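You operate a simulated robot arm through the tools that you are given. There is no shell and no other tool. Be economical: measure what you need, move in short steps, check, and stop when the job is done.

You are at the controls of a simulated two-armed robot. One attempt, no reset.

JOB
Set the black plug and the range knob as the blue card says, then test.
Fine: move the plug with the power off; leave it on after; the test has to pass.

It is judged by the outcome, as a careful person would: the job done as asked, and still so three seconds after it is handed in. It fails if anything else is knocked over, pushed out of place, dropped, spilled or broken.

ROBOT AND FRAMES
Two 7-joint arms with two-finger parallel grippers on one trunk, on a base that drives. Base frame: it is fixed to the floor where the robot stands at the start and does not move with it; the origin is under the middle of the robot, x ahead of it, y to its left, z up; the surface under the hand at the start is at about z = 760. Readings come in mm, degrees, newtons and seconds.
The left shoulder is at the start at [50, 209, 1121], the right one opposite. With the tool pointing down near the work surface each hand reaches from about 200 to 900 mm from the robot's upright axis, wherever it stands, measured 20 degrees to its own side. Places, roughly: alarm switch [600, 400, 800]; black range knob [400, 400, 800]; black volts knob [700, 200, 900]; blue card [900, 1300, 800]; blue fuse [500, 1250, 750]; blue plug [500, 1250, 750]; blue port [600, 1100, 800]; blue ring latch [600, 800, 800]; blue test button [500, 500, 800]; display of the blue panel [600, 600, 800]; green board [750, 1000, 750]; heat switch [600, 400, 800]; left board slot of the blue case [700, 1100, 800]; left fuse holder [500, 1200, 800]; middle fuse holder [500, 1100, 800]; open blue case [600, 900, 800]. Payload 4.4 kg a hand.
The TCP of each hand is the grasp point between the finger pads, 23 mm short of the fingertips. In the tool frame z runs along the fingers and y along their closing line. The gripper opens to 94 mm. The fingers are 38 mm wide and 10 mm thick; the gripper's body (54 by 96 mm) begins 39 mm behind the TCP.
Orientation is that of the tool frame in the base frame, as [roll, pitch, yaw] about the fixed x, y, z axes, in that order (R = Rz(yaw) Ry(pitch) Rx(roll)). With the fingers straight down and closing along the base's y, the tool's x points along the base's -x, its y along +y and its z along -z.

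CONTROLS
- The arms move only by the tool servo_tool. It takes "left_increments", "right_increments" or both (then of equal length, played together; a hand with none holds still); each is a list of rows, each an object of numbers (a shift or turn left out is 0, a gripper value left out holds the last): "tx", "ty", "tz": the shift along the base's x, y, z in units of 25 mm (1.0 is 25 mm); "ax", "ay", "az": the turn, a rotation vector about the base's x, y, z in units of 5 degrees (1.0 is 5 degrees). In form: [{"tx": .., "ty": .., "tz": .., "ax": .., "ay": .., "az": ..}, ...]. A call has 1 to 12 rows; each row shifts and turns the commanded pose from where the row before left it. "left_fingers" and "right_fingers" are, for a hand that has rows, the finger opening in mm, from 0 to 94, set as the call begins (left out, the last holds). A call with a number of a shift or a turn outside -1 to 1 is refused whole. Rows are played at 5 a second. More than 50 mm and 8.6 degrees between two rows, or a gripper value outside its range, and nothing of the call is played. A pose out of reach is approached as far as the arm can. The call stops where the force on the tool passes 40 N (or 10 N more than at its start, if that is more) or the arm is blocked; 0.2 s more then pass. Each finger travels about 108 mm/s and halts on what it meets, pressing with about 41 N; the grip force reading is that of the motor and also rises with nothing between the fingers. The clock runs only during rows and for 0.2 s after the last one: add rows that do not move to give the fingers time. It gives the time, the measured TCP pose, the force on the tool (base axes), the opening and the grip force at its end, in the units of the frame above (readings bear some noise), with the torque about the TCP (base axes, N m) and any sound that the robot's microphone picked up, and new pictures: "pictures" is both (left out), scene, wrist or none (wrist: the cameras of the hands that moved).
- Cameras (640 x 400 px; columns grow to the right, rows downward): "scene" is now at [135.9, 60.4, 1303]; the picture's right is [0.66, -0.75, 0.00], its down [-0.35, -0.31, -0.88] and it looks along [0.66, 0.58, -0.47] (base axes); focal length 266 px, centre (320, 200). "left" rides on the left gripper at [86, -16, -74] in its tool frame; the picture's right is [0.18, 0.98, 0.00], its down [-0.58, 0.11, -0.81] and it looks along [-0.79, 0.15, 0.59] (tool axes); focal length 243 px, centre (320, 200). "right" rides on the right gripper at [86, 16, -74] in its tool frame; the picture's right is [-0.18, 0.98, 0.00], its down [-0.58, -0.11, -0.81] and it looks along [-0.79, -0.15, 0.59] (tool axes); focal length 243 px, centre (320, 200). There is no depth. A picture from a camera that has moved, and an enlarged one, comes with that camera's place and axes in the base frame and with its lens.
- move_column(by): slides the trunk up (or, below 0, down) by that many mm; the arms and the scene camera ride with it, the base frame stays. It gives what a move gives, with no picture.
- roll_base(legs): drives the robot by 1 to 6 legs, each [ahead, left, turn to the left] in mm, mm and degrees, along the robot's own axes; the way and the turn of a leg run together, so that a leg with both is an arc; at most 1500 mm and 180 degrees a leg. The arms and the cameras ride along, it lands a little off, and it stops where it bumps. It gives what a move gives, and a new picture of the scene camera.
- turn_head(pan, tilt): turns the head with the scene camera to pan (to the left, within 80 degrees either way) and tilt (down, from -29 to 69), counted from straight ahead of the robot. It gives what a move gives, and a new picture of the scene camera.
- close_up(camera, box): a new picture of the part [left, top, right, bottom] of that camera's present view, enlarged. The clock stands still meanwhile.
- finish_job(): hands the job in; it is judged then, once.

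Go step by step. Nothing tells you exact positions but the pictures and the camera data: compare them with the known pose of the tool, close in by small moves and look again before you grip or let go. The budget is 120 turns and 260 pictures, counting those below and the enlarged ones. Unless the task says otherwise, let go and move clear before handing in, and close with one line.

The tools are called after ">>>" as a command line: name --argument value ..., lists and objects as JSON in quotes. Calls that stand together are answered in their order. servo_tool: Moves the arms, as the interface text tells. Its arguments: {"type":"object","properties":{"left_increments":{"type":"array"},"left_fingers":{"type":"number"},"right_increments":{"type":"array"},"right_fingers":{"type":"number"},"pictures":{"type":"string","enum":["both","scene","wrist","none"]}},"required":[]} The other tools are called the same way: move_column (by) slides the trunk up or down; roll_base (legs) drives the base; turn_head (pan, tilt) turns the head that bears the scene camera; close_up (camera, box) takes an enlarged picture of a part of a camera's view; finish_job () hands the job in.

At the start:

```text
time: 0.0
left_tcp_pos: [445.4, 524.4, 1072.2]
left_tcp_rot: [179.9, 0.0, -179.9]
left_wrist_force: [-0.2, 1.3, -0.5]
left_ft_torque: [0.04, 0.03, -0.01]
left_gripper_width: 94.1
left_finger_force: 0.1
right_tcp_pos: [503.3, 95.9, 1125.8]
right_tcp_rot: [179.9, -0.1, 179.9]
right_wrist_force: [0.7, 0.0, -0.1]
right_ft_torque: [0.01, -0.03, 0.0]
right_gripper_width: 93.7
right_finger_force: 0.1
trunk travel left (down, up): [-200.0, 363.0]
robot x, y, heading: [-0.2, 0.8, 0.2]
head pan, tilt: [41.2, 27.9]
```

scene: 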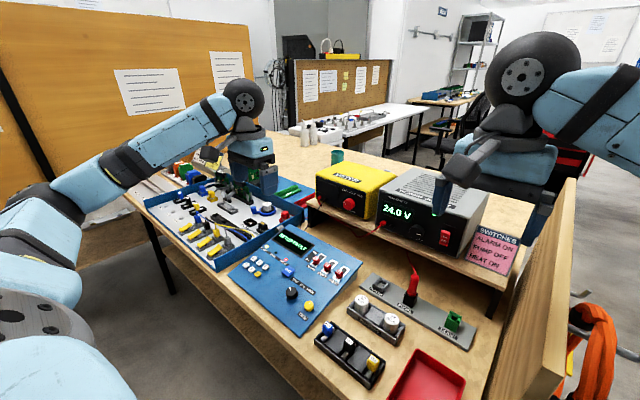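
right: 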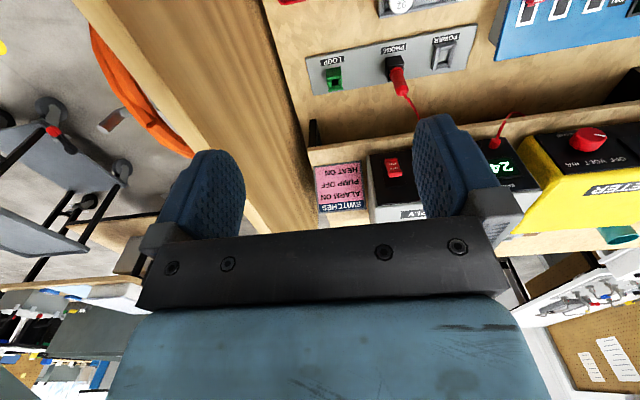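
left: 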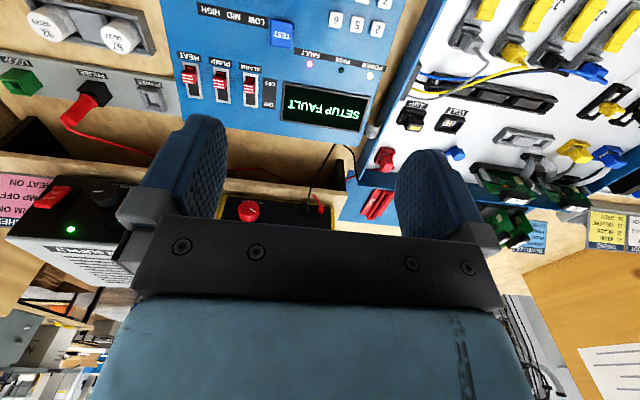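

I see a bench with an open blue case, panel, power supply, and sockets strip. I need to read the blue card and locate the black plug first, so I'm zooming in.

>>> close_up --camera "scene" --box '[220, 220, 360, 330]'

>>> close_up --camera "scene" --box '[140, 120, 320, 260]'

>>> close_up --camera "left" --box '[480, 180, 640, 280]'

>>> close_up --camera "left" --box '[380, 0, 640, 200]'

>>> close_up --camera "scene" --box '[310, 240, 520, 400]'

```text
3.64 times, centred on (290, 275) of scene
camera zoom: at [135.9, 60.4, 1303.0], right [0.66, -0.75, 0.0], down [-0.35, -0.31, -0.88], along [0.66, 0.58, -0.47], focal length 967 px, centre (429, -73)
```

zoom: 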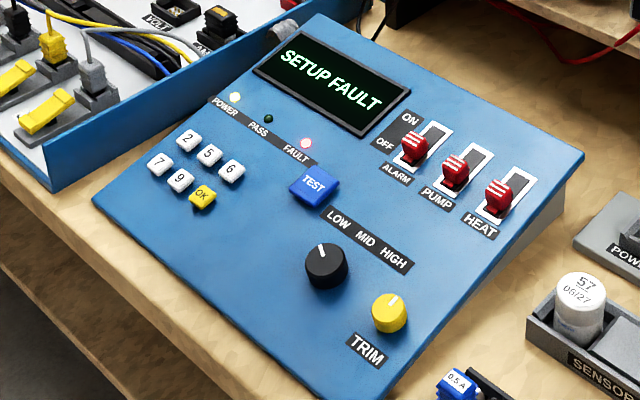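

```text
2.86 times, centred on (230, 190) of scene
camera zoom: at [135.9, 60.4, 1303.0], right [0.66, -0.75, 0.0], down [-0.35, -0.31, -0.88], along [0.66, 0.58, -0.47], focal length 760 px, centre (577, 229)
```

zoom: 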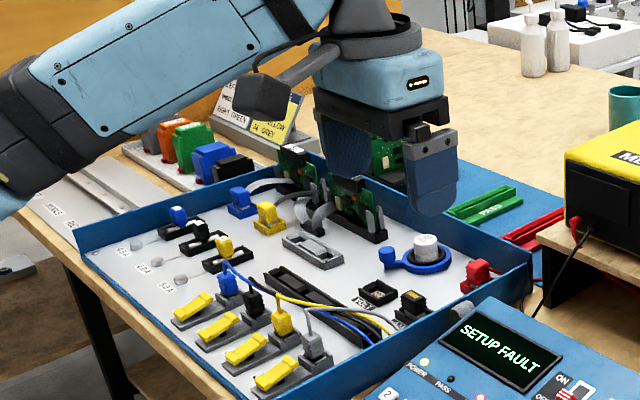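

```text
4.00 times, centred on (560, 230) of left
camera zoom: at [359.8, 508.1, 1147.5], right [-0.18, 0.98, 0.0], down [0.58, 0.11, 0.81], along [0.79, 0.15, -0.59], focal length 970 px, centre (-640, 80)
```

zoom: 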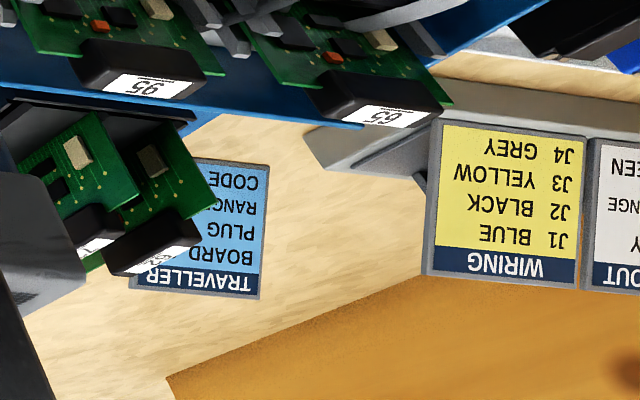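

```text
2.00 times, centred on (510, 100) of left
camera zoom: at [359.8, 508.1, 1147.5], right [-0.18, 0.98, 0.0], down [0.58, 0.11, 0.81], along [0.79, 0.15, -0.59], focal length 485 px, centre (-60, 400)
```

zoom: 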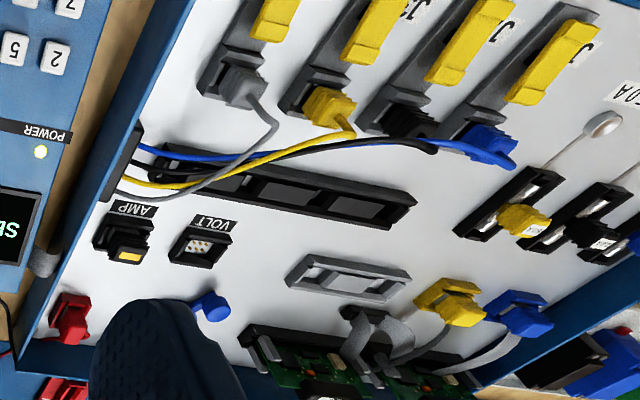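

```text
2.50 times, centred on (415, 320) of scene
camera zoom: at [135.9, 60.4, 1303.0], right [0.66, -0.75, 0.0], down [-0.35, -0.31, -0.88], along [0.66, 0.58, -0.47], focal length 665 px, centre (82, -100)
```

zoom: 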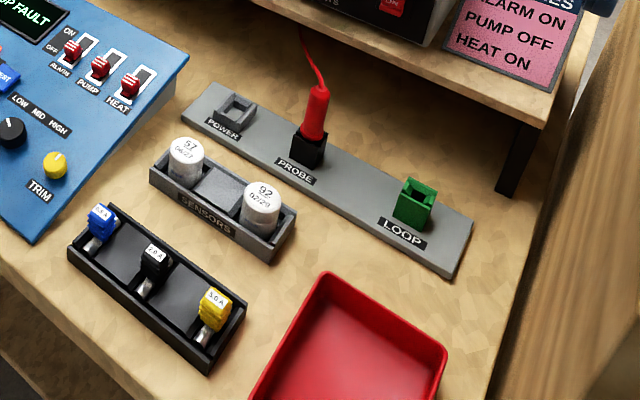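

The blue card (TRAVELLER) is partly hidden behind the boards. I'll move and yaw the left hand so its wrist camera sees the card and frees the scene view.

>>> servo_tool --left_increments '[{"tx": -0.5, "ty": 1, "tz": 1, "az": 1}, {"tx": -0.5, "ty": 1, "tz": 1, "az": 1}, {"tx": -0.5, "ty": 1, "tz": 1, "az": 1}, {"tx": -0.5, "ty": 1, "tz": 1, "az": 1}, {"tx": -0.5, "ty": 1, "az": 1}, {"tx": -0.5, "ty": 1, "az": 1}, {"ty": 1, "az": 1}, {"ty": 1, "az": 1}]'

```text
time: 1.8
left_tcp_pos: [370.4, 724.4, 1171.8]
left_tcp_rot: [180.0, -0.1, -139.9]
left_wrist_force: [1.0, 0.6, 0.2]
left_ft_torque: [-0.02, -0.02, 0.01]
left_gripper_width: 94.3
left_finger_force: 0.0
right_tcp_pos: [501.5, 97.2, 1125.9]
right_tcp_rot: [-180.0, -0.1, -180.0]
right_wrist_force: [0.1, -0.6, 0.1]
right_ft_torque: [-0.02, -0.02, 0.02]
right_gripper_width: 94.1
right_finger_force: 0.0
trunk travel left (down, up): [-200.0, 363.0]
robot x, y, heading: [2.4, 1.7, 0.0]
head pan, tilt: [41.2, 27.9]
camera scene: at [135.7, 60.7, 1303.0], right [0.66, -0.75, 0.0], down [-0.35, -0.31, -0.88], along [0.66, 0.58, -0.47], focal length 266 px, centre (320, 200)
camera left: at [314.7, 657.2, 1246.9], right [-0.77, 0.63, 0.0], down [0.37, 0.46, 0.81], along [0.51, 0.62, -0.59], focal length 243 px, centre (320, 200)
```

scene: 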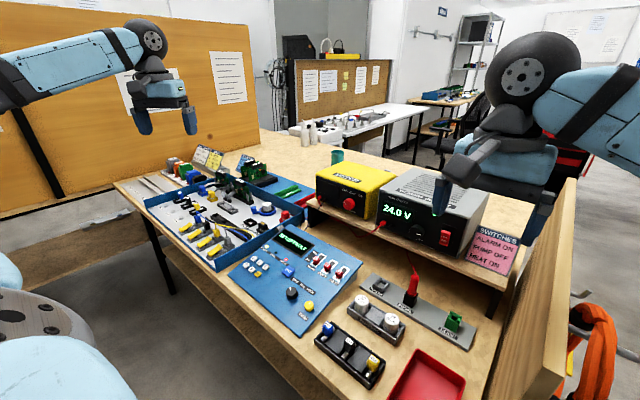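
left: 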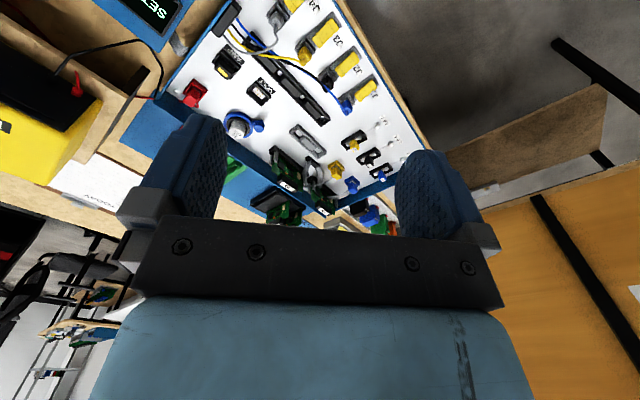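

Now the scene camera has a clearer view of the cards and the case; I'm zooming in.

>>> close_up --camera "scene" --box '[180, 135, 300, 210]'

>>> close_up --camera "scene" --box '[220, 145, 270, 176]'

>>> close_up --camera "left" --box '[160, 20, 320, 120]'

>>> close_up --camera "scene" --box '[310, 150, 530, 280]'

```text
5.33 times, centred on (240, 172) of scene
camera zoom: at [135.7, 60.7, 1303.0], right [0.66, -0.75, 0.0], down [-0.35, -0.31, -0.88], along [0.66, 0.58, -0.47], focal length 1419 px, centre (747, 347)
```

zoom: 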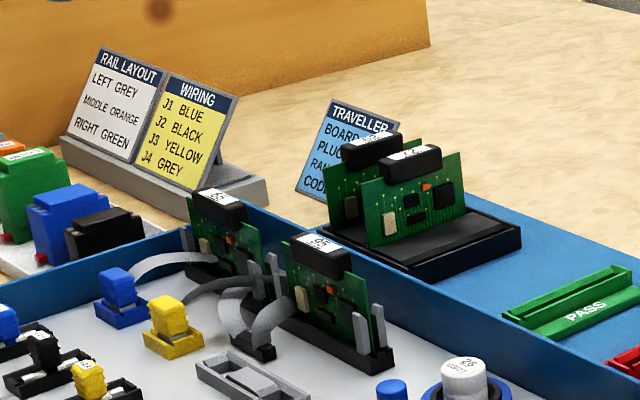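

```text
12.80 times, centred on (245, 160) of scene
camera zoom: at [135.7, 60.7, 1303.0], right [0.66, -0.75, 0.0], down [-0.35, -0.31, -0.88], along [0.66, 0.58, -0.47], focal length 3405 px, centre (1280, 706)
```

zoom: 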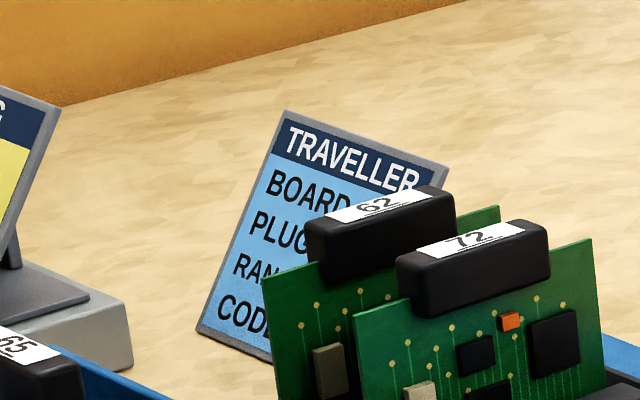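

```text
4.00 times, centred on (240, 70) of left
camera zoom: at [314.7, 657.2, 1246.9], right [-0.77, 0.63, 0.0], down [0.37, 0.46, 0.81], along [0.51, 0.62, -0.59], focal length 970 px, centre (640, 720)
```

zoom: 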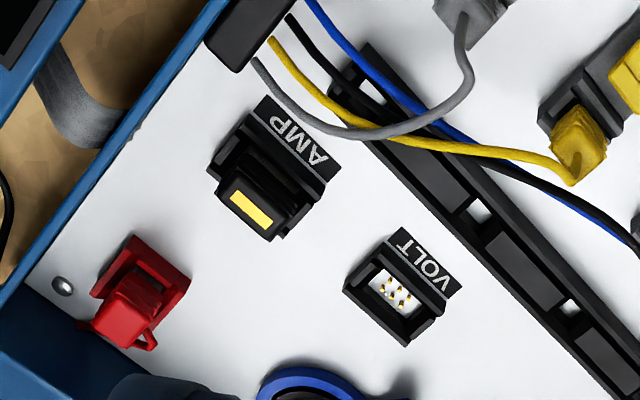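

```text
2.91 times, centred on (420, 215) of scene
camera zoom: at [135.7, 60.7, 1303.0], right [0.66, -0.75, 0.0], down [-0.35, -0.31, -0.88], along [0.66, 0.58, -0.47], focal length 774 px, centre (29, 156)
```

zoom: 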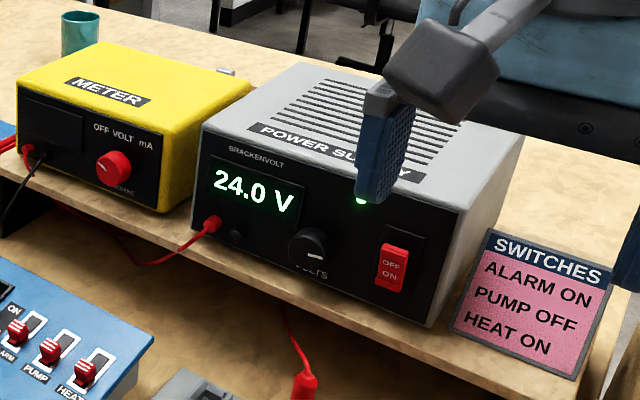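

The card is hidden behind the boards 62/72, and the plug (in AMP, around [592, 714]) is better reached from further left, so I'll drive left about 400 mm.

>>> roll_base --legs '[[0, 400, 0]]'

>>> close_up --camera "scene" --box '[220, 110, 320, 172]'

```text
time: 5.9
left_tcp_pos: [373.3, 1123.8, 1171.1]
left_tcp_rot: [-179.9, 0.0, -140.2]
left_wrist_force: [0.1, 0.2, 0.0]
left_ft_torque: [-0.03, -0.01, -0.01]
left_gripper_width: 94.0
left_finger_force: 0.0
right_tcp_pos: [503.2, 495.4, 1126.0]
right_tcp_rot: [-180.0, 0.0, 179.9]
right_wrist_force: [0.1, 0.2, -0.3]
right_ft_torque: [0.03, 0.06, 0.01]
right_gripper_width: 94.2
right_finger_force: 0.1
trunk travel left (down, up): [-200.0, 363.0]
robot x, y, heading: [0.4, 403.6, -0.3]
head pan, tilt: [41.2, 27.9]
camera scene: at [136.8, 460.4, 1303.0], right [0.66, -0.76, 0.0], down [-0.35, -0.31, -0.88], along [0.67, 0.58, -0.47], focal length 266 px, centre (320, 200)
```

scene: 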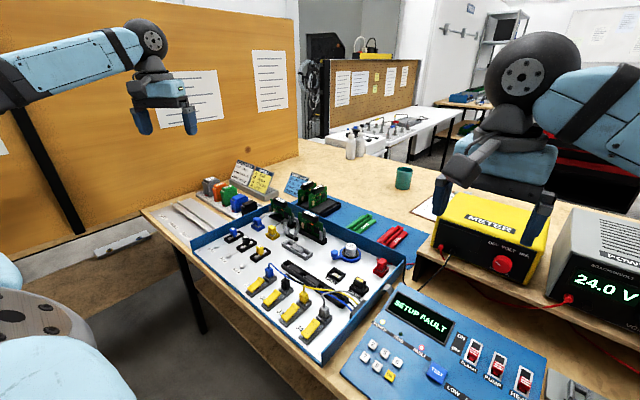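

```text
6.40 times, centred on (270, 141) of scene
camera zoom: at [136.8, 460.4, 1303.0], right [0.66, -0.76, 0.0], down [-0.35, -0.31, -0.88], along [0.67, 0.58, -0.47], focal length 1702 px, centre (640, 578)
```

zoom: 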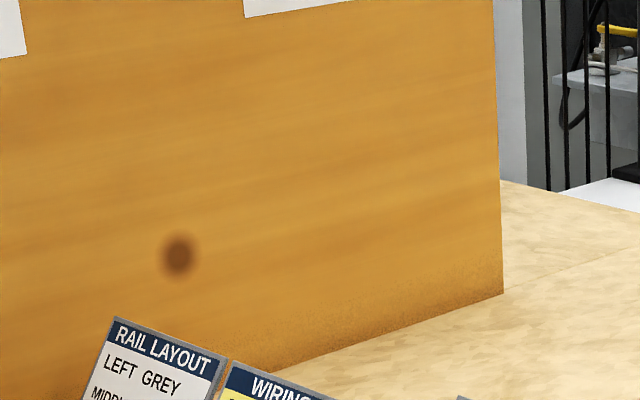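

The card is now visible in the open around column 300; zooming on it and on the case.

>>> close_up --camera "scene" --box '[270, 165, 334, 205]'

>>> close_up --camera "scene" --box '[310, 230, 410, 320]'

```text
10.00 times, centred on (302, 185) of scene
camera zoom: at [136.8, 460.4, 1303.0], right [0.66, -0.76, 0.0], down [-0.35, -0.31, -0.88], along [0.67, 0.58, -0.47], focal length 2660 px, centre (500, 350)
```

zoom: 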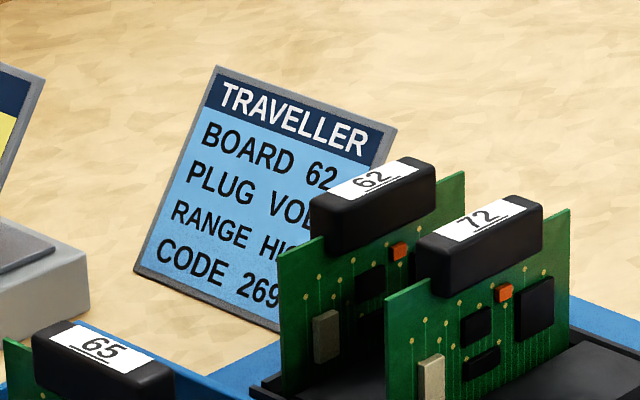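

```text
4.44 times, centred on (360, 275) of scene
camera zoom: at [136.8, 460.4, 1303.0], right [0.66, -0.76, 0.0], down [-0.35, -0.31, -0.88], along [0.67, 0.58, -0.47], focal length 1182 px, centre (142, -133)
```

zoom: 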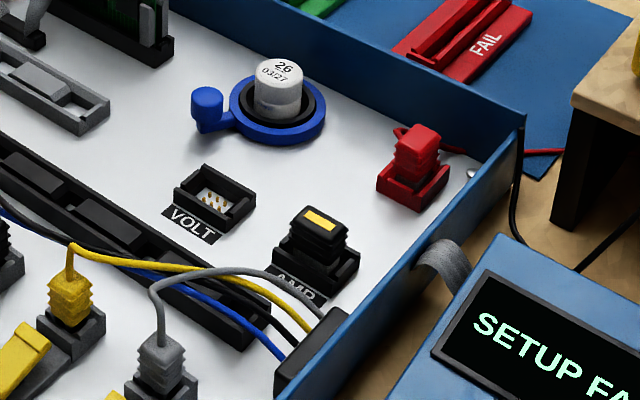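

The card says PLUG VOLT and RANGE HIGH (test then must pass). The supply's rocker triangulates to about [720, 176, 923]; I'll look at it, then bring the right hand, closed and pointing forward, to it.

>>> turn_head --pan -10 --tilt 32

>>> servo_tool --right_increments '[{"tx": -1, "ty": -1, "ay": -1}, {"tx": -1, "ty": -1, "ay": -1}, {"tx": -1, "ty": -1, "ay": -1}, {"tx": -1, "ty": -1, "ay": -1}, {"ty": -1, "ay": -1}, {"ty": -1, "ay": -1}, {"ty": -1, "ay": -1}, {"ty": -1, "ay": -1}, {"ty": -1, "ay": -1}, {"ty": -1, "ay": -1}, {"ty": -1, "ay": -1}, {"ty": -1, "ay": -1}]' --right_fingers 0

```text
time: 7.1
left_tcp_pos: [372.9, 1122.8, 1170.6]
left_tcp_rot: [-180.0, -0.1, -140.1]
left_wrist_force: [0.6, -0.3, 0.1]
left_ft_torque: [-0.01, -0.02, 0.02]
left_gripper_width: 93.9
left_finger_force: 0.0
right_tcp_pos: [503.7, 495.6, 1125.6]
right_tcp_rot: [-180.0, 0.0, 179.8]
right_wrist_force: [0.1, -0.4, -0.3]
right_ft_torque: [0.01, 0.0, 0.01]
right_gripper_width: 93.9
right_finger_force: 0.1
trunk travel left (down, up): [-200.0, 363.0]
robot x, y, heading: [-2.0, 401.6, -0.3]
head pan, tilt: [-10.0, 32.0]
camera scene: at [156.1, 384.7, 1296.6], right [-0.18, -0.98, 0.0], down [-0.52, 0.09, -0.85], along [0.83, -0.15, -0.53], focal length 266 px, centre (320, 200)
```

scene: 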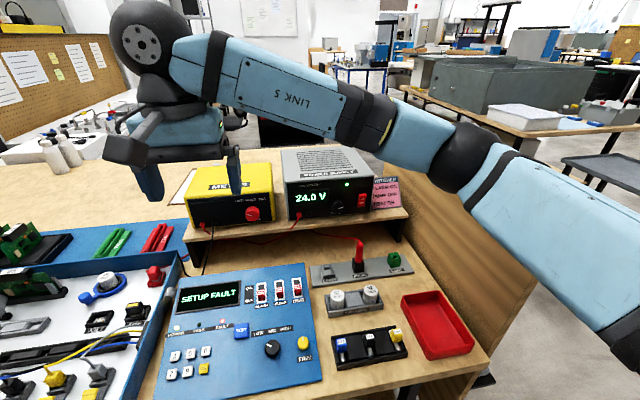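

```text
time: 9.7
left_tcp_pos: [372.5, 1123.1, 1172.0]
left_tcp_rot: [-179.9, 0.1, -140.2]
left_wrist_force: [-0.2, -0.6, 0.0]
left_ft_torque: [0.03, 0.0, -0.01]
left_gripper_width: 94.0
left_finger_force: 0.0
right_tcp_pos: [446.2, 212.6, 1142.0]
right_tcp_rot: [179.6, 60.0, 179.6]
right_wrist_force: [-0.4, -1.0, 0.1]
right_ft_torque: [-0.04, -0.01, 0.02]
right_gripper_width: 0.1
right_finger_force: 40.8
right hand out of reach, approached as far as the arm can: row 10, 11, 12
trunk travel left (down, up): [-200.0, 363.0]
robot x, y, heading: [-0.7, 402.1, -0.0]
head pan, tilt: [-10.0, 32.0]
camera scene: at [155.9, 383.6, 1296.6], right [-0.18, -0.98, 0.0], down [-0.52, 0.09, -0.85], along [0.83, -0.15, -0.53], focal length 266 px, centre (320, 200)
camera right: at [338.8, 229.8, 1105.1], right [0.09, 0.98, 0.16], down [-0.41, -0.11, 0.91], along [0.91, -0.15, 0.39], focal length 243 px, centre (320, 200)
```

scene: 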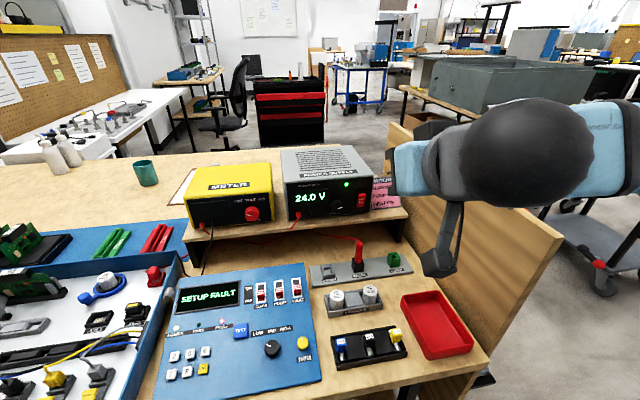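
right: 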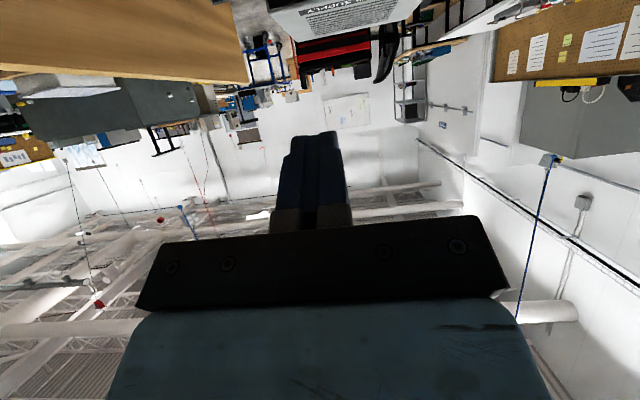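

The hand now points forward; I'll refine the rocker location from this new viewpoint.

>>> close_up --camera "scene" --box '[280, 150, 408, 230]'

>>> close_up --camera "scene" --box '[230, 260, 330, 370]'

```text
5.00 times, centred on (344, 190) of scene
camera zoom: at [155.9, 383.6, 1296.6], right [-0.18, -0.98, 0.0], down [-0.52, 0.09, -0.85], along [0.83, -0.15, -0.53], focal length 1330 px, centre (200, 250)
```

zoom: 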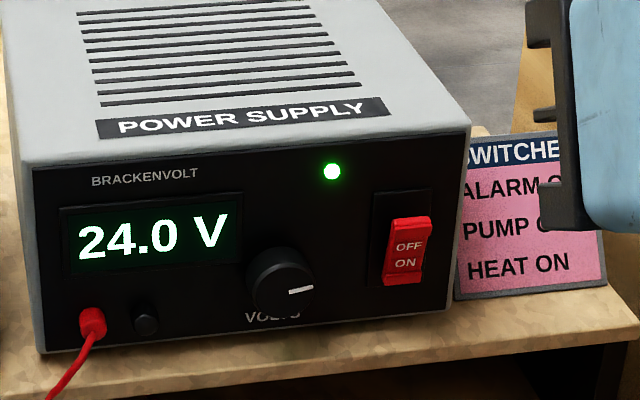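

```text
3.64 times, centred on (280, 315) of scene
camera zoom: at [155.9, 383.6, 1296.6], right [-0.18, -0.98, 0.0], down [-0.52, 0.09, -0.85], along [0.83, -0.15, -0.53], focal length 967 px, centre (466, -218)
```

zoom: 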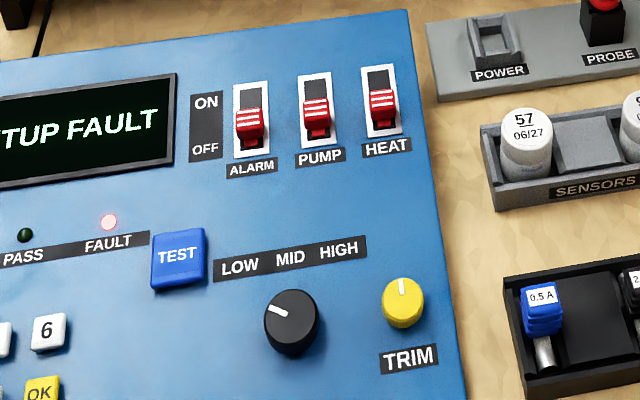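

The rocker spans about z 902–946 at y 173; the OFF half is the upper half, protruding. I'll bring the hand tilted 45° to just in front of it.

>>> servo_tool --right_increments '[{"tx": 1, "tz": 0, "ay": 1}, {"tx": 1, "tz": -0.5, "ay": 1}, {"tx": 1, "ty": -0.3, "tz": -1, "ay": 1}, {"tx": 1, "ty": -0.3, "tz": -1}, {"tx": 1, "ty": -0.2, "tz": -1}, {"tx": 1, "ty": -0.2, "tz": -1}, {"tx": 1, "tz": -1}]'

```text
time: 11.3
left_tcp_pos: [374.3, 1123.9, 1170.7]
left_tcp_rot: [-180.0, 0.0, -140.2]
left_wrist_force: [0.4, -0.5, 0.2]
left_ft_torque: [0.03, 0.04, 0.01]
left_gripper_width: 94.0
left_finger_force: 0.0
right_tcp_pos: [621.3, 190.2, 1007.8]
right_tcp_rot: [179.7, 45.0, 179.8]
right_wrist_force: [0.0, 0.5, 0.1]
right_ft_torque: [-0.03, 0.01, 0.01]
right_gripper_width: 0.0
right_finger_force: 41.0
trunk travel left (down, up): [-200.0, 363.0]
robot x, y, heading: [1.2, 397.5, -0.4]
head pan, tilt: [-10.0, 32.0]
camera scene: at [156.8, 384.6, 1296.5], right [-0.18, -0.98, 0.0], down [-0.52, 0.09, -0.85], along [0.83, -0.15, -0.53], focal length 266 px, centre (320, 200)
camera right: at [507.9, 207.4, 999.5], right [0.13, 0.98, 0.13], down [-0.16, -0.11, 0.98], along [0.98, -0.15, 0.14], focal length 243 px, centre (320, 200)
```

scene: 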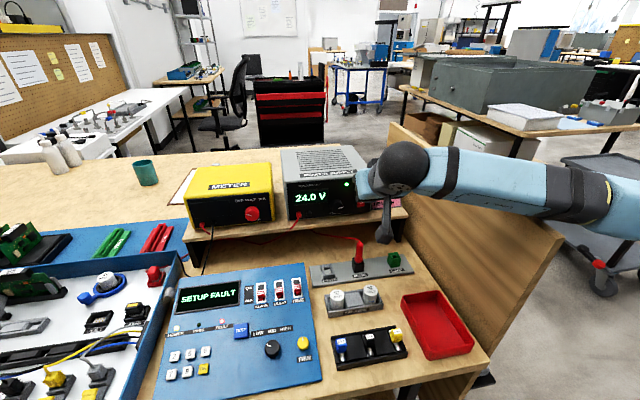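
right: 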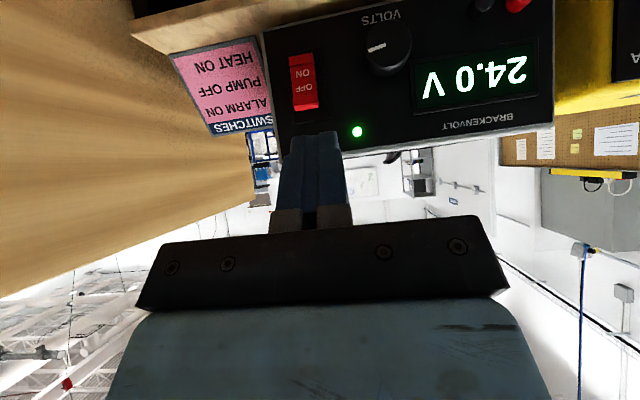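

Rocker confirmed near [717, 175, 928]. Moving down to in front of its OFF half.

>>> servo_tool --right_increments '[{"ty": -0.32, "tz": -0.9}, {"ty": -0.3, "tz": -0.9}, {"tx": 0.5, "tz": -0.8}, {"tx": 0.6}]'

```text
time: 12.5
left_tcp_pos: [360.8, 1134.4, 1166.1]
left_tcp_rot: [-178.9, 0.1, -140.3]
left_wrist_force: [0.1, 1.7, 0.0]
left_ft_torque: [-0.01, -0.01, 0.02]
left_gripper_width: 94.1
left_finger_force: 0.0
right_tcp_pos: [647.5, 178.9, 1008.5]
right_tcp_rot: [178.7, 50.9, 178.2]
right_wrist_force: [0.7, -0.2, 0.0]
right_ft_torque: [0.05, 0.01, 0.05]
right_gripper_width: 0.0
right_finger_force: 40.8
trunk travel left (down, up): [-200.0, 363.0]
robot x, y, heading: [-0.7, 400.9, -0.8]
head pan, tilt: [-10.0, 32.0]
stopped in row 4 (right hand): the arm was blocked; the commanded pose is now the measured one
camera scene: at [140.6, 398.3, 1298.6], right [-0.18, -0.98, 0.01], down [-0.51, 0.08, -0.86], along [0.84, -0.16, -0.52], focal length 266 px, centre (320, 200)
camera right: at [536.0, 196.5, 989.3], right [0.13, 0.98, 0.16], down [-0.26, -0.12, 0.96], along [0.96, -0.17, 0.24], focal length 243 px, centre (320, 200)
```

scene: 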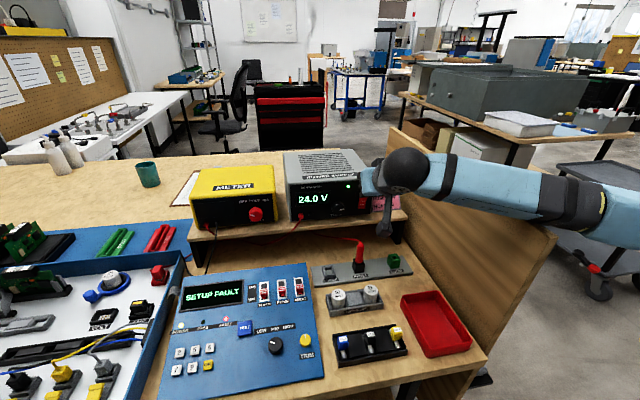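
right: 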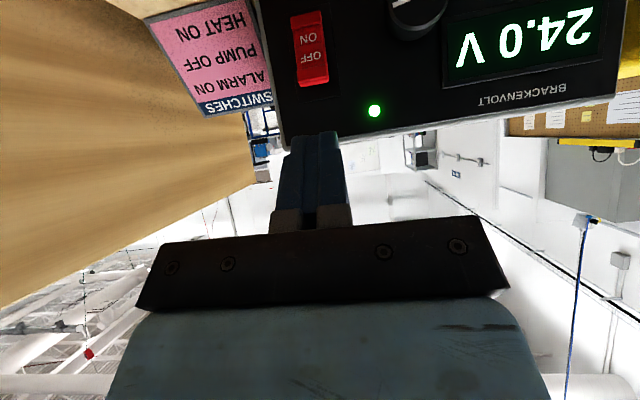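

The right forearm/elbow seems to rest on the wooden end panel of the bench. I'll back the hand up, then raise the trunk so the elbow passes over the panel.

>>> servo_tool --right_increments '[{"tx": -0.6, "tz": 0.8}, {"tx": -0.5, "tz": 0.9, "ty": 0.3}, {"tz": 0.9, "ty": 0.3}]' --pictures "none"

>>> move_column --by 220

>>> turn_head --pan -20 --tilt 45

```text
time: 13.3
left_tcp_pos: [374.1, 1124.0, 1169.0]
left_tcp_rot: [-179.9, 0.1, -140.3]
left_wrist_force: [0.9, -0.4, 0.0]
left_ft_torque: [-0.01, -0.03, 0.0]
left_gripper_width: 93.7
left_finger_force: 0.1
right_tcp_pos: [628.0, 184.5, 1043.3]
right_tcp_rot: [178.5, 48.8, 177.9]
right_wrist_force: [0.1, -0.1, 0.2]
right_ft_torque: [0.0, 0.02, -0.06]
right_gripper_width: 0.0
right_finger_force: 41.4
trunk travel left (down, up): [-200.0, 363.0]
robot x, y, heading: [-0.0, 396.7, -0.4]
head pan, tilt: [-10.0, 32.0]
```

```text
time: 15.6
left_tcp_pos: [374.5, 1121.8, 1392.1]
left_tcp_rot: [179.9, 0.0, -140.3]
left_wrist_force: [0.2, -0.2, -0.8]
left_ft_torque: [-0.01, -0.02, 0.0]
left_gripper_width: 93.7
left_finger_force: 0.0
right_tcp_pos: [628.7, 183.9, 1265.6]
right_tcp_rot: [178.2, 48.7, 177.9]
right_wrist_force: [-0.4, 0.3, -0.4]
right_ft_torque: [-0.03, -0.02, 0.01]
right_gripper_width: 0.0
right_finger_force: 41.1
trunk travel left (down, up): [-420.0, 143.0]
robot x, y, heading: [-0.7, 399.3, -0.4]
head pan, tilt: [-10.0, 32.0]
```

```text
time: 16.3
left_tcp_pos: [374.9, 1122.5, 1391.9]
left_tcp_rot: [-180.0, 0.0, -140.2]
left_wrist_force: [-0.1, 0.8, -0.1]
left_ft_torque: [0.03, -0.01, 0.02]
left_gripper_width: 94.3
left_finger_force: 0.1
right_tcp_pos: [628.2, 182.9, 1263.7]
right_tcp_rot: [178.1, 48.7, 177.8]
right_wrist_force: [0.5, 1.4, -0.2]
right_ft_torque: [-0.01, -0.01, 0.0]
right_gripper_width: 0.3
right_finger_force: 41.0
trunk travel left (down, up): [-420.0, 143.0]
robot x, y, heading: [-1.3, 400.7, -0.5]
head pan, tilt: [-20.0, 45.0]
camera scene: at [144.0, 371.3, 1497.2], right [-0.35, -0.94, 0.0], down [-0.66, 0.25, -0.71], along [0.66, -0.25, -0.71], focal length 266 px, centre (320, 200)
```

scene: 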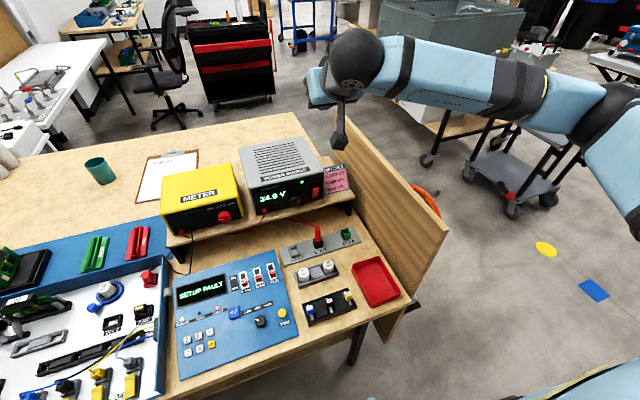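

The elbow now sits well above the panel. I'll lower the hand again and watch.

>>> servo_tool --right_increments '[{"tz": -1, "ay": 0.7}, {"tz": -1, "az": 0.4}, {"tz": -1}, {"tz": -1}, {"tz": -1, "ty": -0.2}, {"tz": -1, "ty": -0.2}, {"tz": -1}, {"tz": -1}, {"tz": -1}, {"tz": -1}]'

```text
time: 18.5
left_tcp_pos: [374.6, 1121.5, 1391.0]
left_tcp_rot: [-180.0, 0.0, -140.3]
left_wrist_force: [-0.3, 0.7, 0.2]
left_ft_torque: [-0.01, -0.03, -0.01]
left_gripper_width: 94.1
left_finger_force: 0.0
right_tcp_pos: [628.1, 175.1, 1013.8]
right_tcp_rot: [178.5, 45.2, 179.9]
right_wrist_force: [1.2, -0.1, 0.0]
right_ft_torque: [0.03, 0.0, -0.01]
right_gripper_width: 0.0
right_finger_force: 41.3
trunk travel left (down, up): [-420.0, 143.0]
robot x, y, heading: [-1.4, 398.8, -0.2]
head pan, tilt: [-20.0, 45.0]
camera scene: at [144.2, 371.0, 1497.1], right [-0.35, -0.94, 0.0], down [-0.66, 0.25, -0.71], along [0.66, -0.25, -0.71], focal length 266 px, centre (320, 200)
camera right: at [514.7, 188.6, 1006.5], right [0.11, 0.98, 0.15], down [-0.16, -0.13, 0.98], along [0.98, -0.13, 0.14], focal length 243 px, centre (320, 200)
```

scene: 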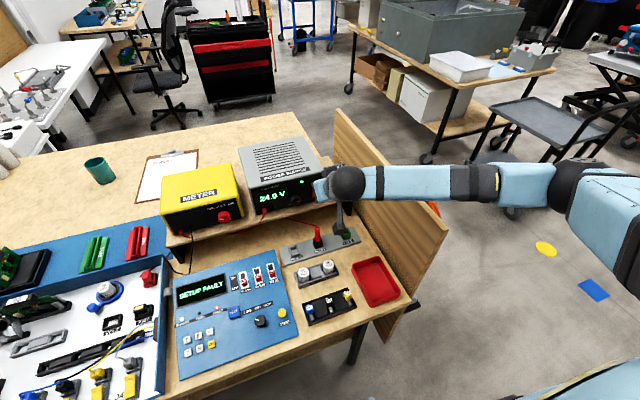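
right: 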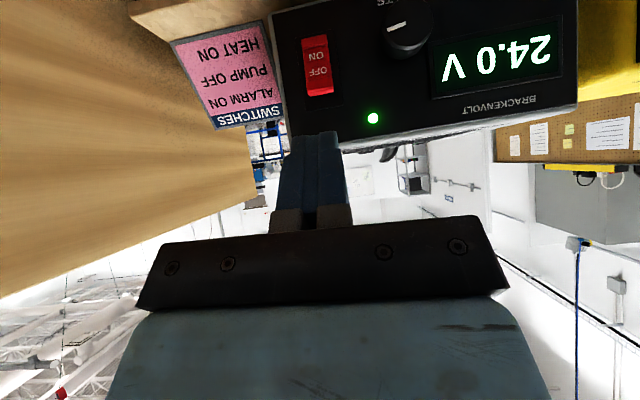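

The forearm would cross the tall end panel (top ≈ z 1070), so the right arm is unsuitable. I'll park the right hand high and use the left arm, whose elbow points away from the panel, from a base around y = 180.

>>> servo_tool --right_increments '[{"tz": 1}, {"tz": 1}, {"tz": 1}, {"tz": 1}, {"tz": 1}, {"tz": 1}, {"tz": 1, "tx": -1, "ay": 1}, {"tz": 1, "tx": -1, "ay": 1}, {"tz": 1, "tx": -1, "ay": 1}, {"tz": 1, "tx": -1, "ay": 1}, {"tx": -1, "ay": 1}, {"tx": -1, "ay": 1}]' --pictures "none"

>>> roll_base --legs '[[0, -220, 0]]'

```text
time: 21.1
left_tcp_pos: [375.0, 1121.8, 1392.5]
left_tcp_rot: [-180.0, 0.0, -140.3]
left_wrist_force: [-0.9, -0.3, -0.5]
left_ft_torque: [-0.01, 0.01, 0.05]
left_gripper_width: 94.1
left_finger_force: 0.1
right_tcp_pos: [476.8, 174.0, 1264.0]
right_tcp_rot: [178.4, 15.0, -180.0]
right_wrist_force: [0.4, 0.3, 0.4]
right_ft_torque: [-0.02, 0.0, -0.01]
right_gripper_width: 0.0
right_finger_force: 40.9
trunk travel left (down, up): [-420.0, 143.0]
robot x, y, heading: [1.3, 399.9, -0.5]
head pan, tilt: [-20.0, 45.0]
```

```text
time: 23.7
left_tcp_pos: [373.6, 903.9, 1391.4]
left_tcp_rot: [180.0, 0.0, -140.3]
left_wrist_force: [-0.4, 0.1, 0.3]
left_ft_torque: [0.0, -0.02, 0.0]
left_gripper_width: 93.9
left_finger_force: 0.1
right_tcp_pos: [476.2, -43.6, 1264.2]
right_tcp_rot: [178.4, 15.1, 180.0]
right_wrist_force: [0.1, -0.7, -0.7]
right_ft_torque: [-0.01, -0.01, 0.02]
right_gripper_width: 0.0
right_finger_force: 40.8
trunk travel left (down, up): [-420.0, 143.0]
robot x, y, heading: [-0.5, 181.2, -0.2]
head pan, tilt: [-20.0, 45.0]
camera scene: at [142.7, 153.7, 1497.1], right [-0.35, -0.94, 0.0], down [-0.66, 0.24, -0.71], along [0.66, -0.25, -0.71], focal length 266 px, centre (320, 200)
```

scene: 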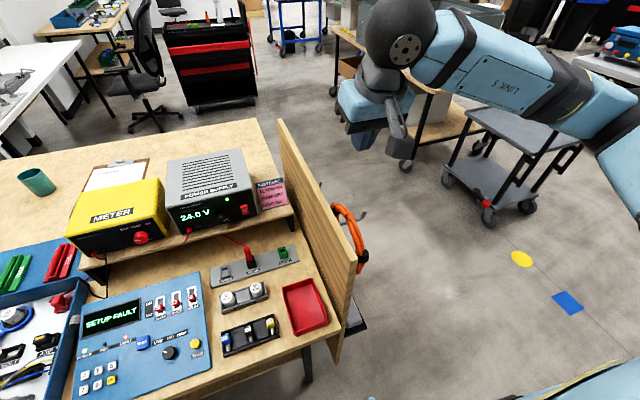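

Base is at y = 181. Now swinging the left hand over at height, undoing its yaw and then tilting it to 45°.

>>> servo_tool --left_increments '[{"ty": -1, "az": -1}, {"ty": -1, "az": -1}, {"ty": -1, "az": -1}, {"ty": -1, "az": -1}, {"ty": -1, "az": -1}, {"ty": -1, "az": -1}, {"ty": -1, "az": -1}, {"ty": -1, "az": -1}, {"ty": -1}, {"ty": -1}, {"ty": -1}, {"ty": -1}]' --left_fingers 0 --pictures "none"

>>> servo_tool --left_increments '[{"ty": -1, "tx": 0.5, "ay": -1}, {"ty": -1, "tx": 0.5, "ay": -1}, {"ty": -1, "tx": 0.5, "ay": -1}, {"ty": -1, "tx": 0.5, "ay": -1}, {"ty": -1, "tx": 0.5, "tz": -1, "ay": -1}, {"ty": -1, "tx": 0.5, "tz": -1, "ay": -1}, {"ty": -1, "tx": 0.5, "tz": -1, "ay": -1}, {"ty": -1, "tx": 0.5, "tz": -1, "ay": -1}, {"ty": -1, "tx": 0.5, "tz": -1, "ay": -1}, {"ty": -1, "tz": -1, "tx": 0.5}, {"ty": -1, "tz": -1, "tx": 0.5}, {"ty": -1, "tz": -1, "tx": 0.5}]'

```text
time: 26.3
left_tcp_pos: [374.0, 600.1, 1392.2]
left_tcp_rot: [179.9, 0.1, 179.6]
left_wrist_force: [0.8, -0.5, 0.0]
left_ft_torque: [0.02, 0.01, 0.02]
left_gripper_width: 0.1
left_finger_force: 40.9
right_tcp_pos: [476.3, -46.0, 1263.5]
right_tcp_rot: [178.3, 15.2, -179.9]
right_wrist_force: [-0.5, -0.3, 0.1]
right_ft_torque: [0.02, 0.01, -0.01]
right_gripper_width: 0.3
right_finger_force: 40.6
trunk travel left (down, up): [-420.0, 143.0]
robot x, y, heading: [2.4, 179.5, -0.4]
head pan, tilt: [-20.0, 45.0]
```

```text
time: 28.9
left_tcp_pos: [527.2, 315.7, 1198.7]
left_tcp_rot: [179.9, 44.9, 179.8]
left_wrist_force: [-0.3, 0.1, 0.4]
left_ft_torque: [-0.04, 0.01, 0.02]
left_gripper_width: 0.3
left_finger_force: 40.8
left hand out of reach, approached as far as the arm can: row 12
right_tcp_pos: [477.6, -42.3, 1263.2]
right_tcp_rot: [178.4, 15.0, -179.8]
right_wrist_force: [0.5, 0.0, 0.4]
right_ft_torque: [0.01, 0.03, 0.01]
right_gripper_width: 0.2
right_finger_force: 41.3
trunk travel left (down, up): [-420.0, 143.0]
robot x, y, heading: [-4.0, 180.3, -0.2]
head pan, tilt: [-20.0, 45.0]
camera scene: at [143.9, 153.6, 1497.1], right [-0.35, -0.94, 0.0], down [-0.66, 0.24, -0.71], along [0.66, -0.25, -0.71], focal length 266 px, centre (320, 200)
camera left: at [413.1, 300.5, 1189.4], right [-0.13, 0.98, -0.13], down [-0.16, 0.11, 0.98], along [0.98, 0.15, 0.14], focal length 243 px, centre (320, 200)
```

scene: 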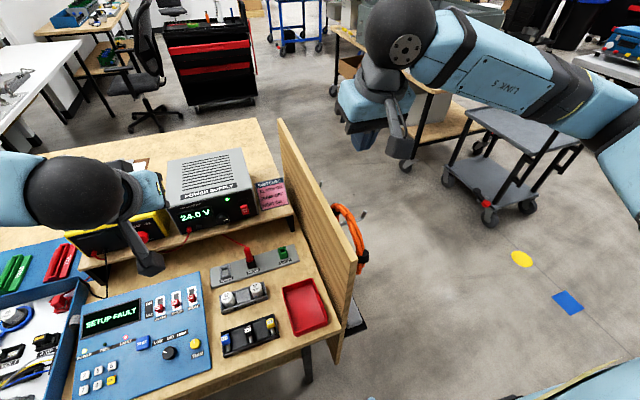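
left: 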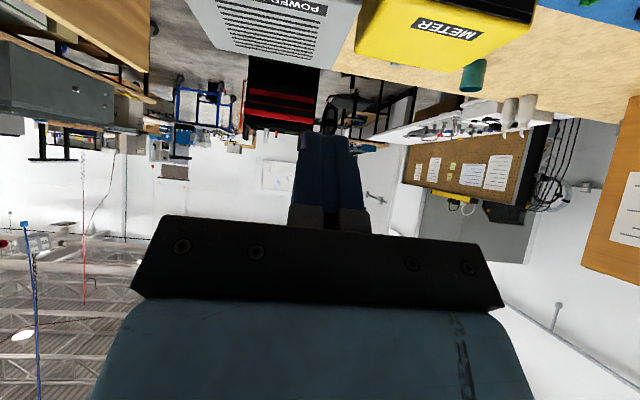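

Slight reach limit up high; lowering should free it. Moving down and toward the front of the supply.

>>> servo_tool --left_increments '[{"tz": -1}, {"tz": -1}, {"tz": -1, "ty": -0.5}, {"tz": -1, "ty": -0.7, "tx": 0.5}, {"tz": -1, "ty": -0.7, "tx": 0.5}, {"tz": -1, "ty": -0.7, "tx": 0.5}, {"tz": -0.8, "ty": -0.7, "tx": 0.5}, {"ty": -0.7, "tx": 0.6}, {"ty": -0.7, "tx": 0.6}]'

```text
time: 30.9
left_tcp_pos: [572.1, 352.4, 1140.8]
left_tcp_rot: [179.8, 45.0, 179.7]
left_wrist_force: [-0.8, 0.5, -0.4]
left_ft_torque: [-0.01, -0.03, 0.0]
left_gripper_width: 0.0
left_finger_force: 40.9
left hand out of reach, approached as far as the arm can: row 1, 2, 3, 4, 5, 6, 7, 8, 9
right_tcp_pos: [476.5, -44.3, 1263.2]
right_tcp_rot: [178.3, 15.2, 180.0]
right_wrist_force: [-0.3, -0.3, 0.1]
right_ft_torque: [0.01, -0.01, 0.0]
right_gripper_width: 0.2
right_finger_force: 41.0
trunk travel left (down, up): [-420.0, 143.0]
robot x, y, heading: [-2.2, 183.7, -0.4]
head pan, tilt: [-20.0, 45.0]
camera scene: at [142.9, 153.1, 1497.1], right [-0.35, -0.94, 0.0], down [-0.66, 0.25, -0.71], along [0.66, -0.25, -0.71], focal length 266 px, centre (320, 200)
camera left: at [459.1, 337.8, 1133.5], right [-0.13, 0.98, -0.13], down [-0.16, 0.11, 0.98], along [0.98, 0.14, 0.14], focal length 243 px, centre (320, 200)
```

scene: 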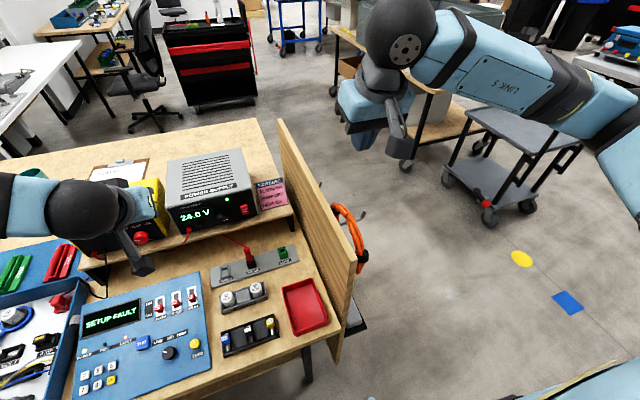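
left: 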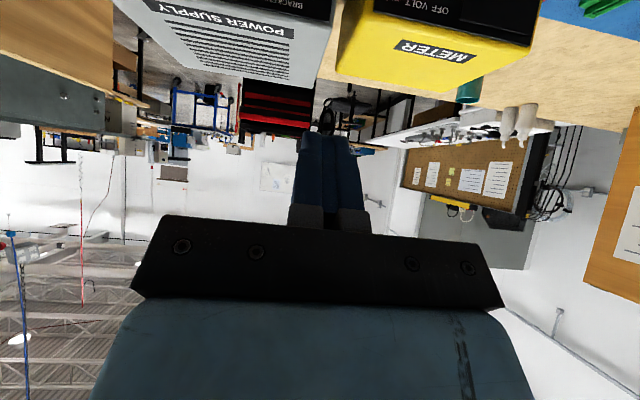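

The left arm is at a joint limit reaching inward; driving right 200 mm puts the rocker on its own side.

>>> roll_base --legs '[[0, -210, 0]]'

>>> servo_tool --left_increments '[{"tz": 0.2}]' --pictures "wrist"

```text
time: 33.3
left_tcp_pos: [571.0, 145.7, 1141.2]
left_tcp_rot: [179.8, 45.0, 179.7]
left_wrist_force: [0.3, 0.3, 0.2]
left_ft_torque: [-0.03, -0.04, 0.0]
left_gripper_width: 0.0
left_finger_force: 40.4
right_tcp_pos: [474.9, -252.7, 1262.8]
right_tcp_rot: [178.4, 15.2, 180.0]
right_wrist_force: [-0.4, 0.6, 0.1]
right_ft_torque: [-0.01, 0.0, 0.0]
right_gripper_width: 0.1
right_finger_force: 40.9
trunk travel left (down, up): [-420.0, 143.0]
robot x, y, heading: [-1.6, -26.6, -0.1]
head pan, tilt: [-20.0, 45.0]
camera scene: at [141.5, -54.4, 1497.1], right [-0.35, -0.94, 0.0], down [-0.66, 0.25, -0.71], along [0.66, -0.25, -0.71], focal length 266 px, centre (320, 200)
```

scene: 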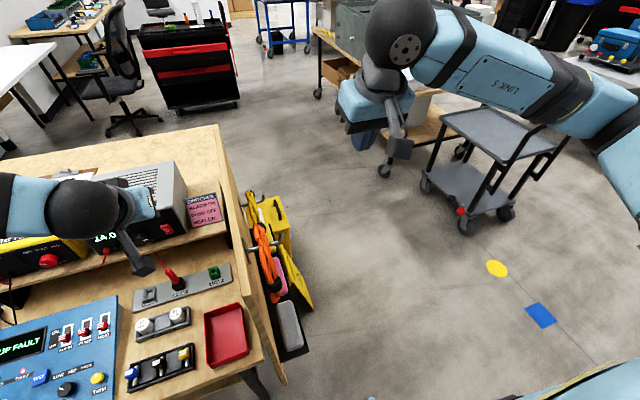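

```text
time: 33.7
left_tcp_pos: [570.2, 146.6, 1146.3]
left_tcp_rot: [179.8, 45.0, 179.6]
left_wrist_force: [-0.3, 0.7, -1.1]
left_ft_torque: [0.02, 0.0, 0.03]
left_gripper_width: 0.0
left_finger_force: 41.1
right_tcp_pos: [474.2, -250.5, 1263.8]
right_tcp_rot: [178.4, 15.3, 180.0]
right_wrist_force: [-0.4, 0.8, -0.3]
right_ft_torque: [0.01, -0.01, 0.01]
right_gripper_width: 0.0
right_finger_force: 41.1
trunk travel left (down, up): [-420.0, 143.0]
robot x, y, heading: [2.1, -27.6, -0.2]
head pan, tilt: [-20.0, 45.0]
camera left: at [457.6, 130.1, 1138.7], right [-0.13, 0.98, -0.13], down [-0.16, 0.11, 0.98], along [0.98, 0.14, 0.14], focal length 243 px, centre (320, 200)
```

left: 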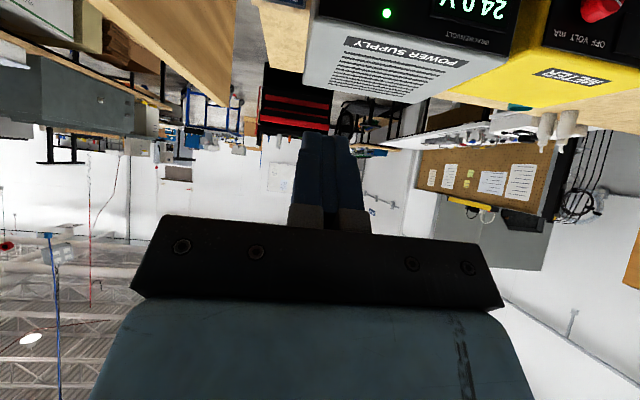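

Clear now. Moving down to just in front of the rocker.

>>> servo_tool --left_increments '[{"tz": -1, "ty": 0.3}, {"tz": -1, "ty": 0.3}, {"tz": -1, "ty": 0.3, "tx": 0.5}, {"tz": -1, "ty": 0.2, "tx": 0.5}, {"tz": -1, "tx": 0.5}, {"tz": -1, "tx": 0.5}]'

```text
time: 35.1
left_tcp_pos: [603.2, 230.6, 1054.4]
left_tcp_rot: [179.8, 45.0, 179.6]
left_wrist_force: [0.8, -0.3, -0.2]
left_ft_torque: [-0.01, 0.03, -0.02]
left_gripper_width: 0.0
left_finger_force: 40.7
left hand out of reach, approached as far as the arm can: row 1, 2, 3, 4, 5, 6
right_tcp_pos: [475.9, -251.4, 1263.7]
right_tcp_rot: [178.4, 15.0, 180.0]
right_wrist_force: [0.7, 0.6, 0.4]
right_ft_torque: [0.03, -0.01, 0.0]
right_gripper_width: 0.0
right_finger_force: 41.4
trunk travel left (down, up): [-420.0, 143.0]
robot x, y, heading: [-2.1, -25.9, -0.6]
head pan, tilt: [-20.0, 45.0]
camera scene: at [141.8, -54.4, 1497.1], right [-0.35, -0.94, 0.0], down [-0.66, 0.25, -0.71], along [0.66, -0.25, -0.71], focal length 266 px, centre (320, 200)
camera left: at [490.2, 215.9, 1047.6], right [-0.13, 0.98, -0.13], down [-0.16, 0.11, 0.98], along [0.98, 0.14, 0.14], focal length 243 px, centre (320, 200)
```

scene: 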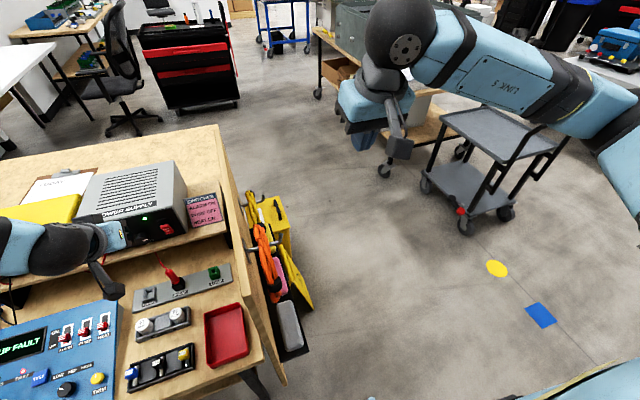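
left: 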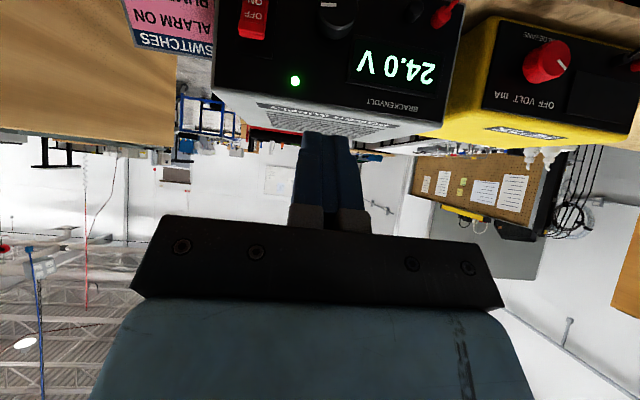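

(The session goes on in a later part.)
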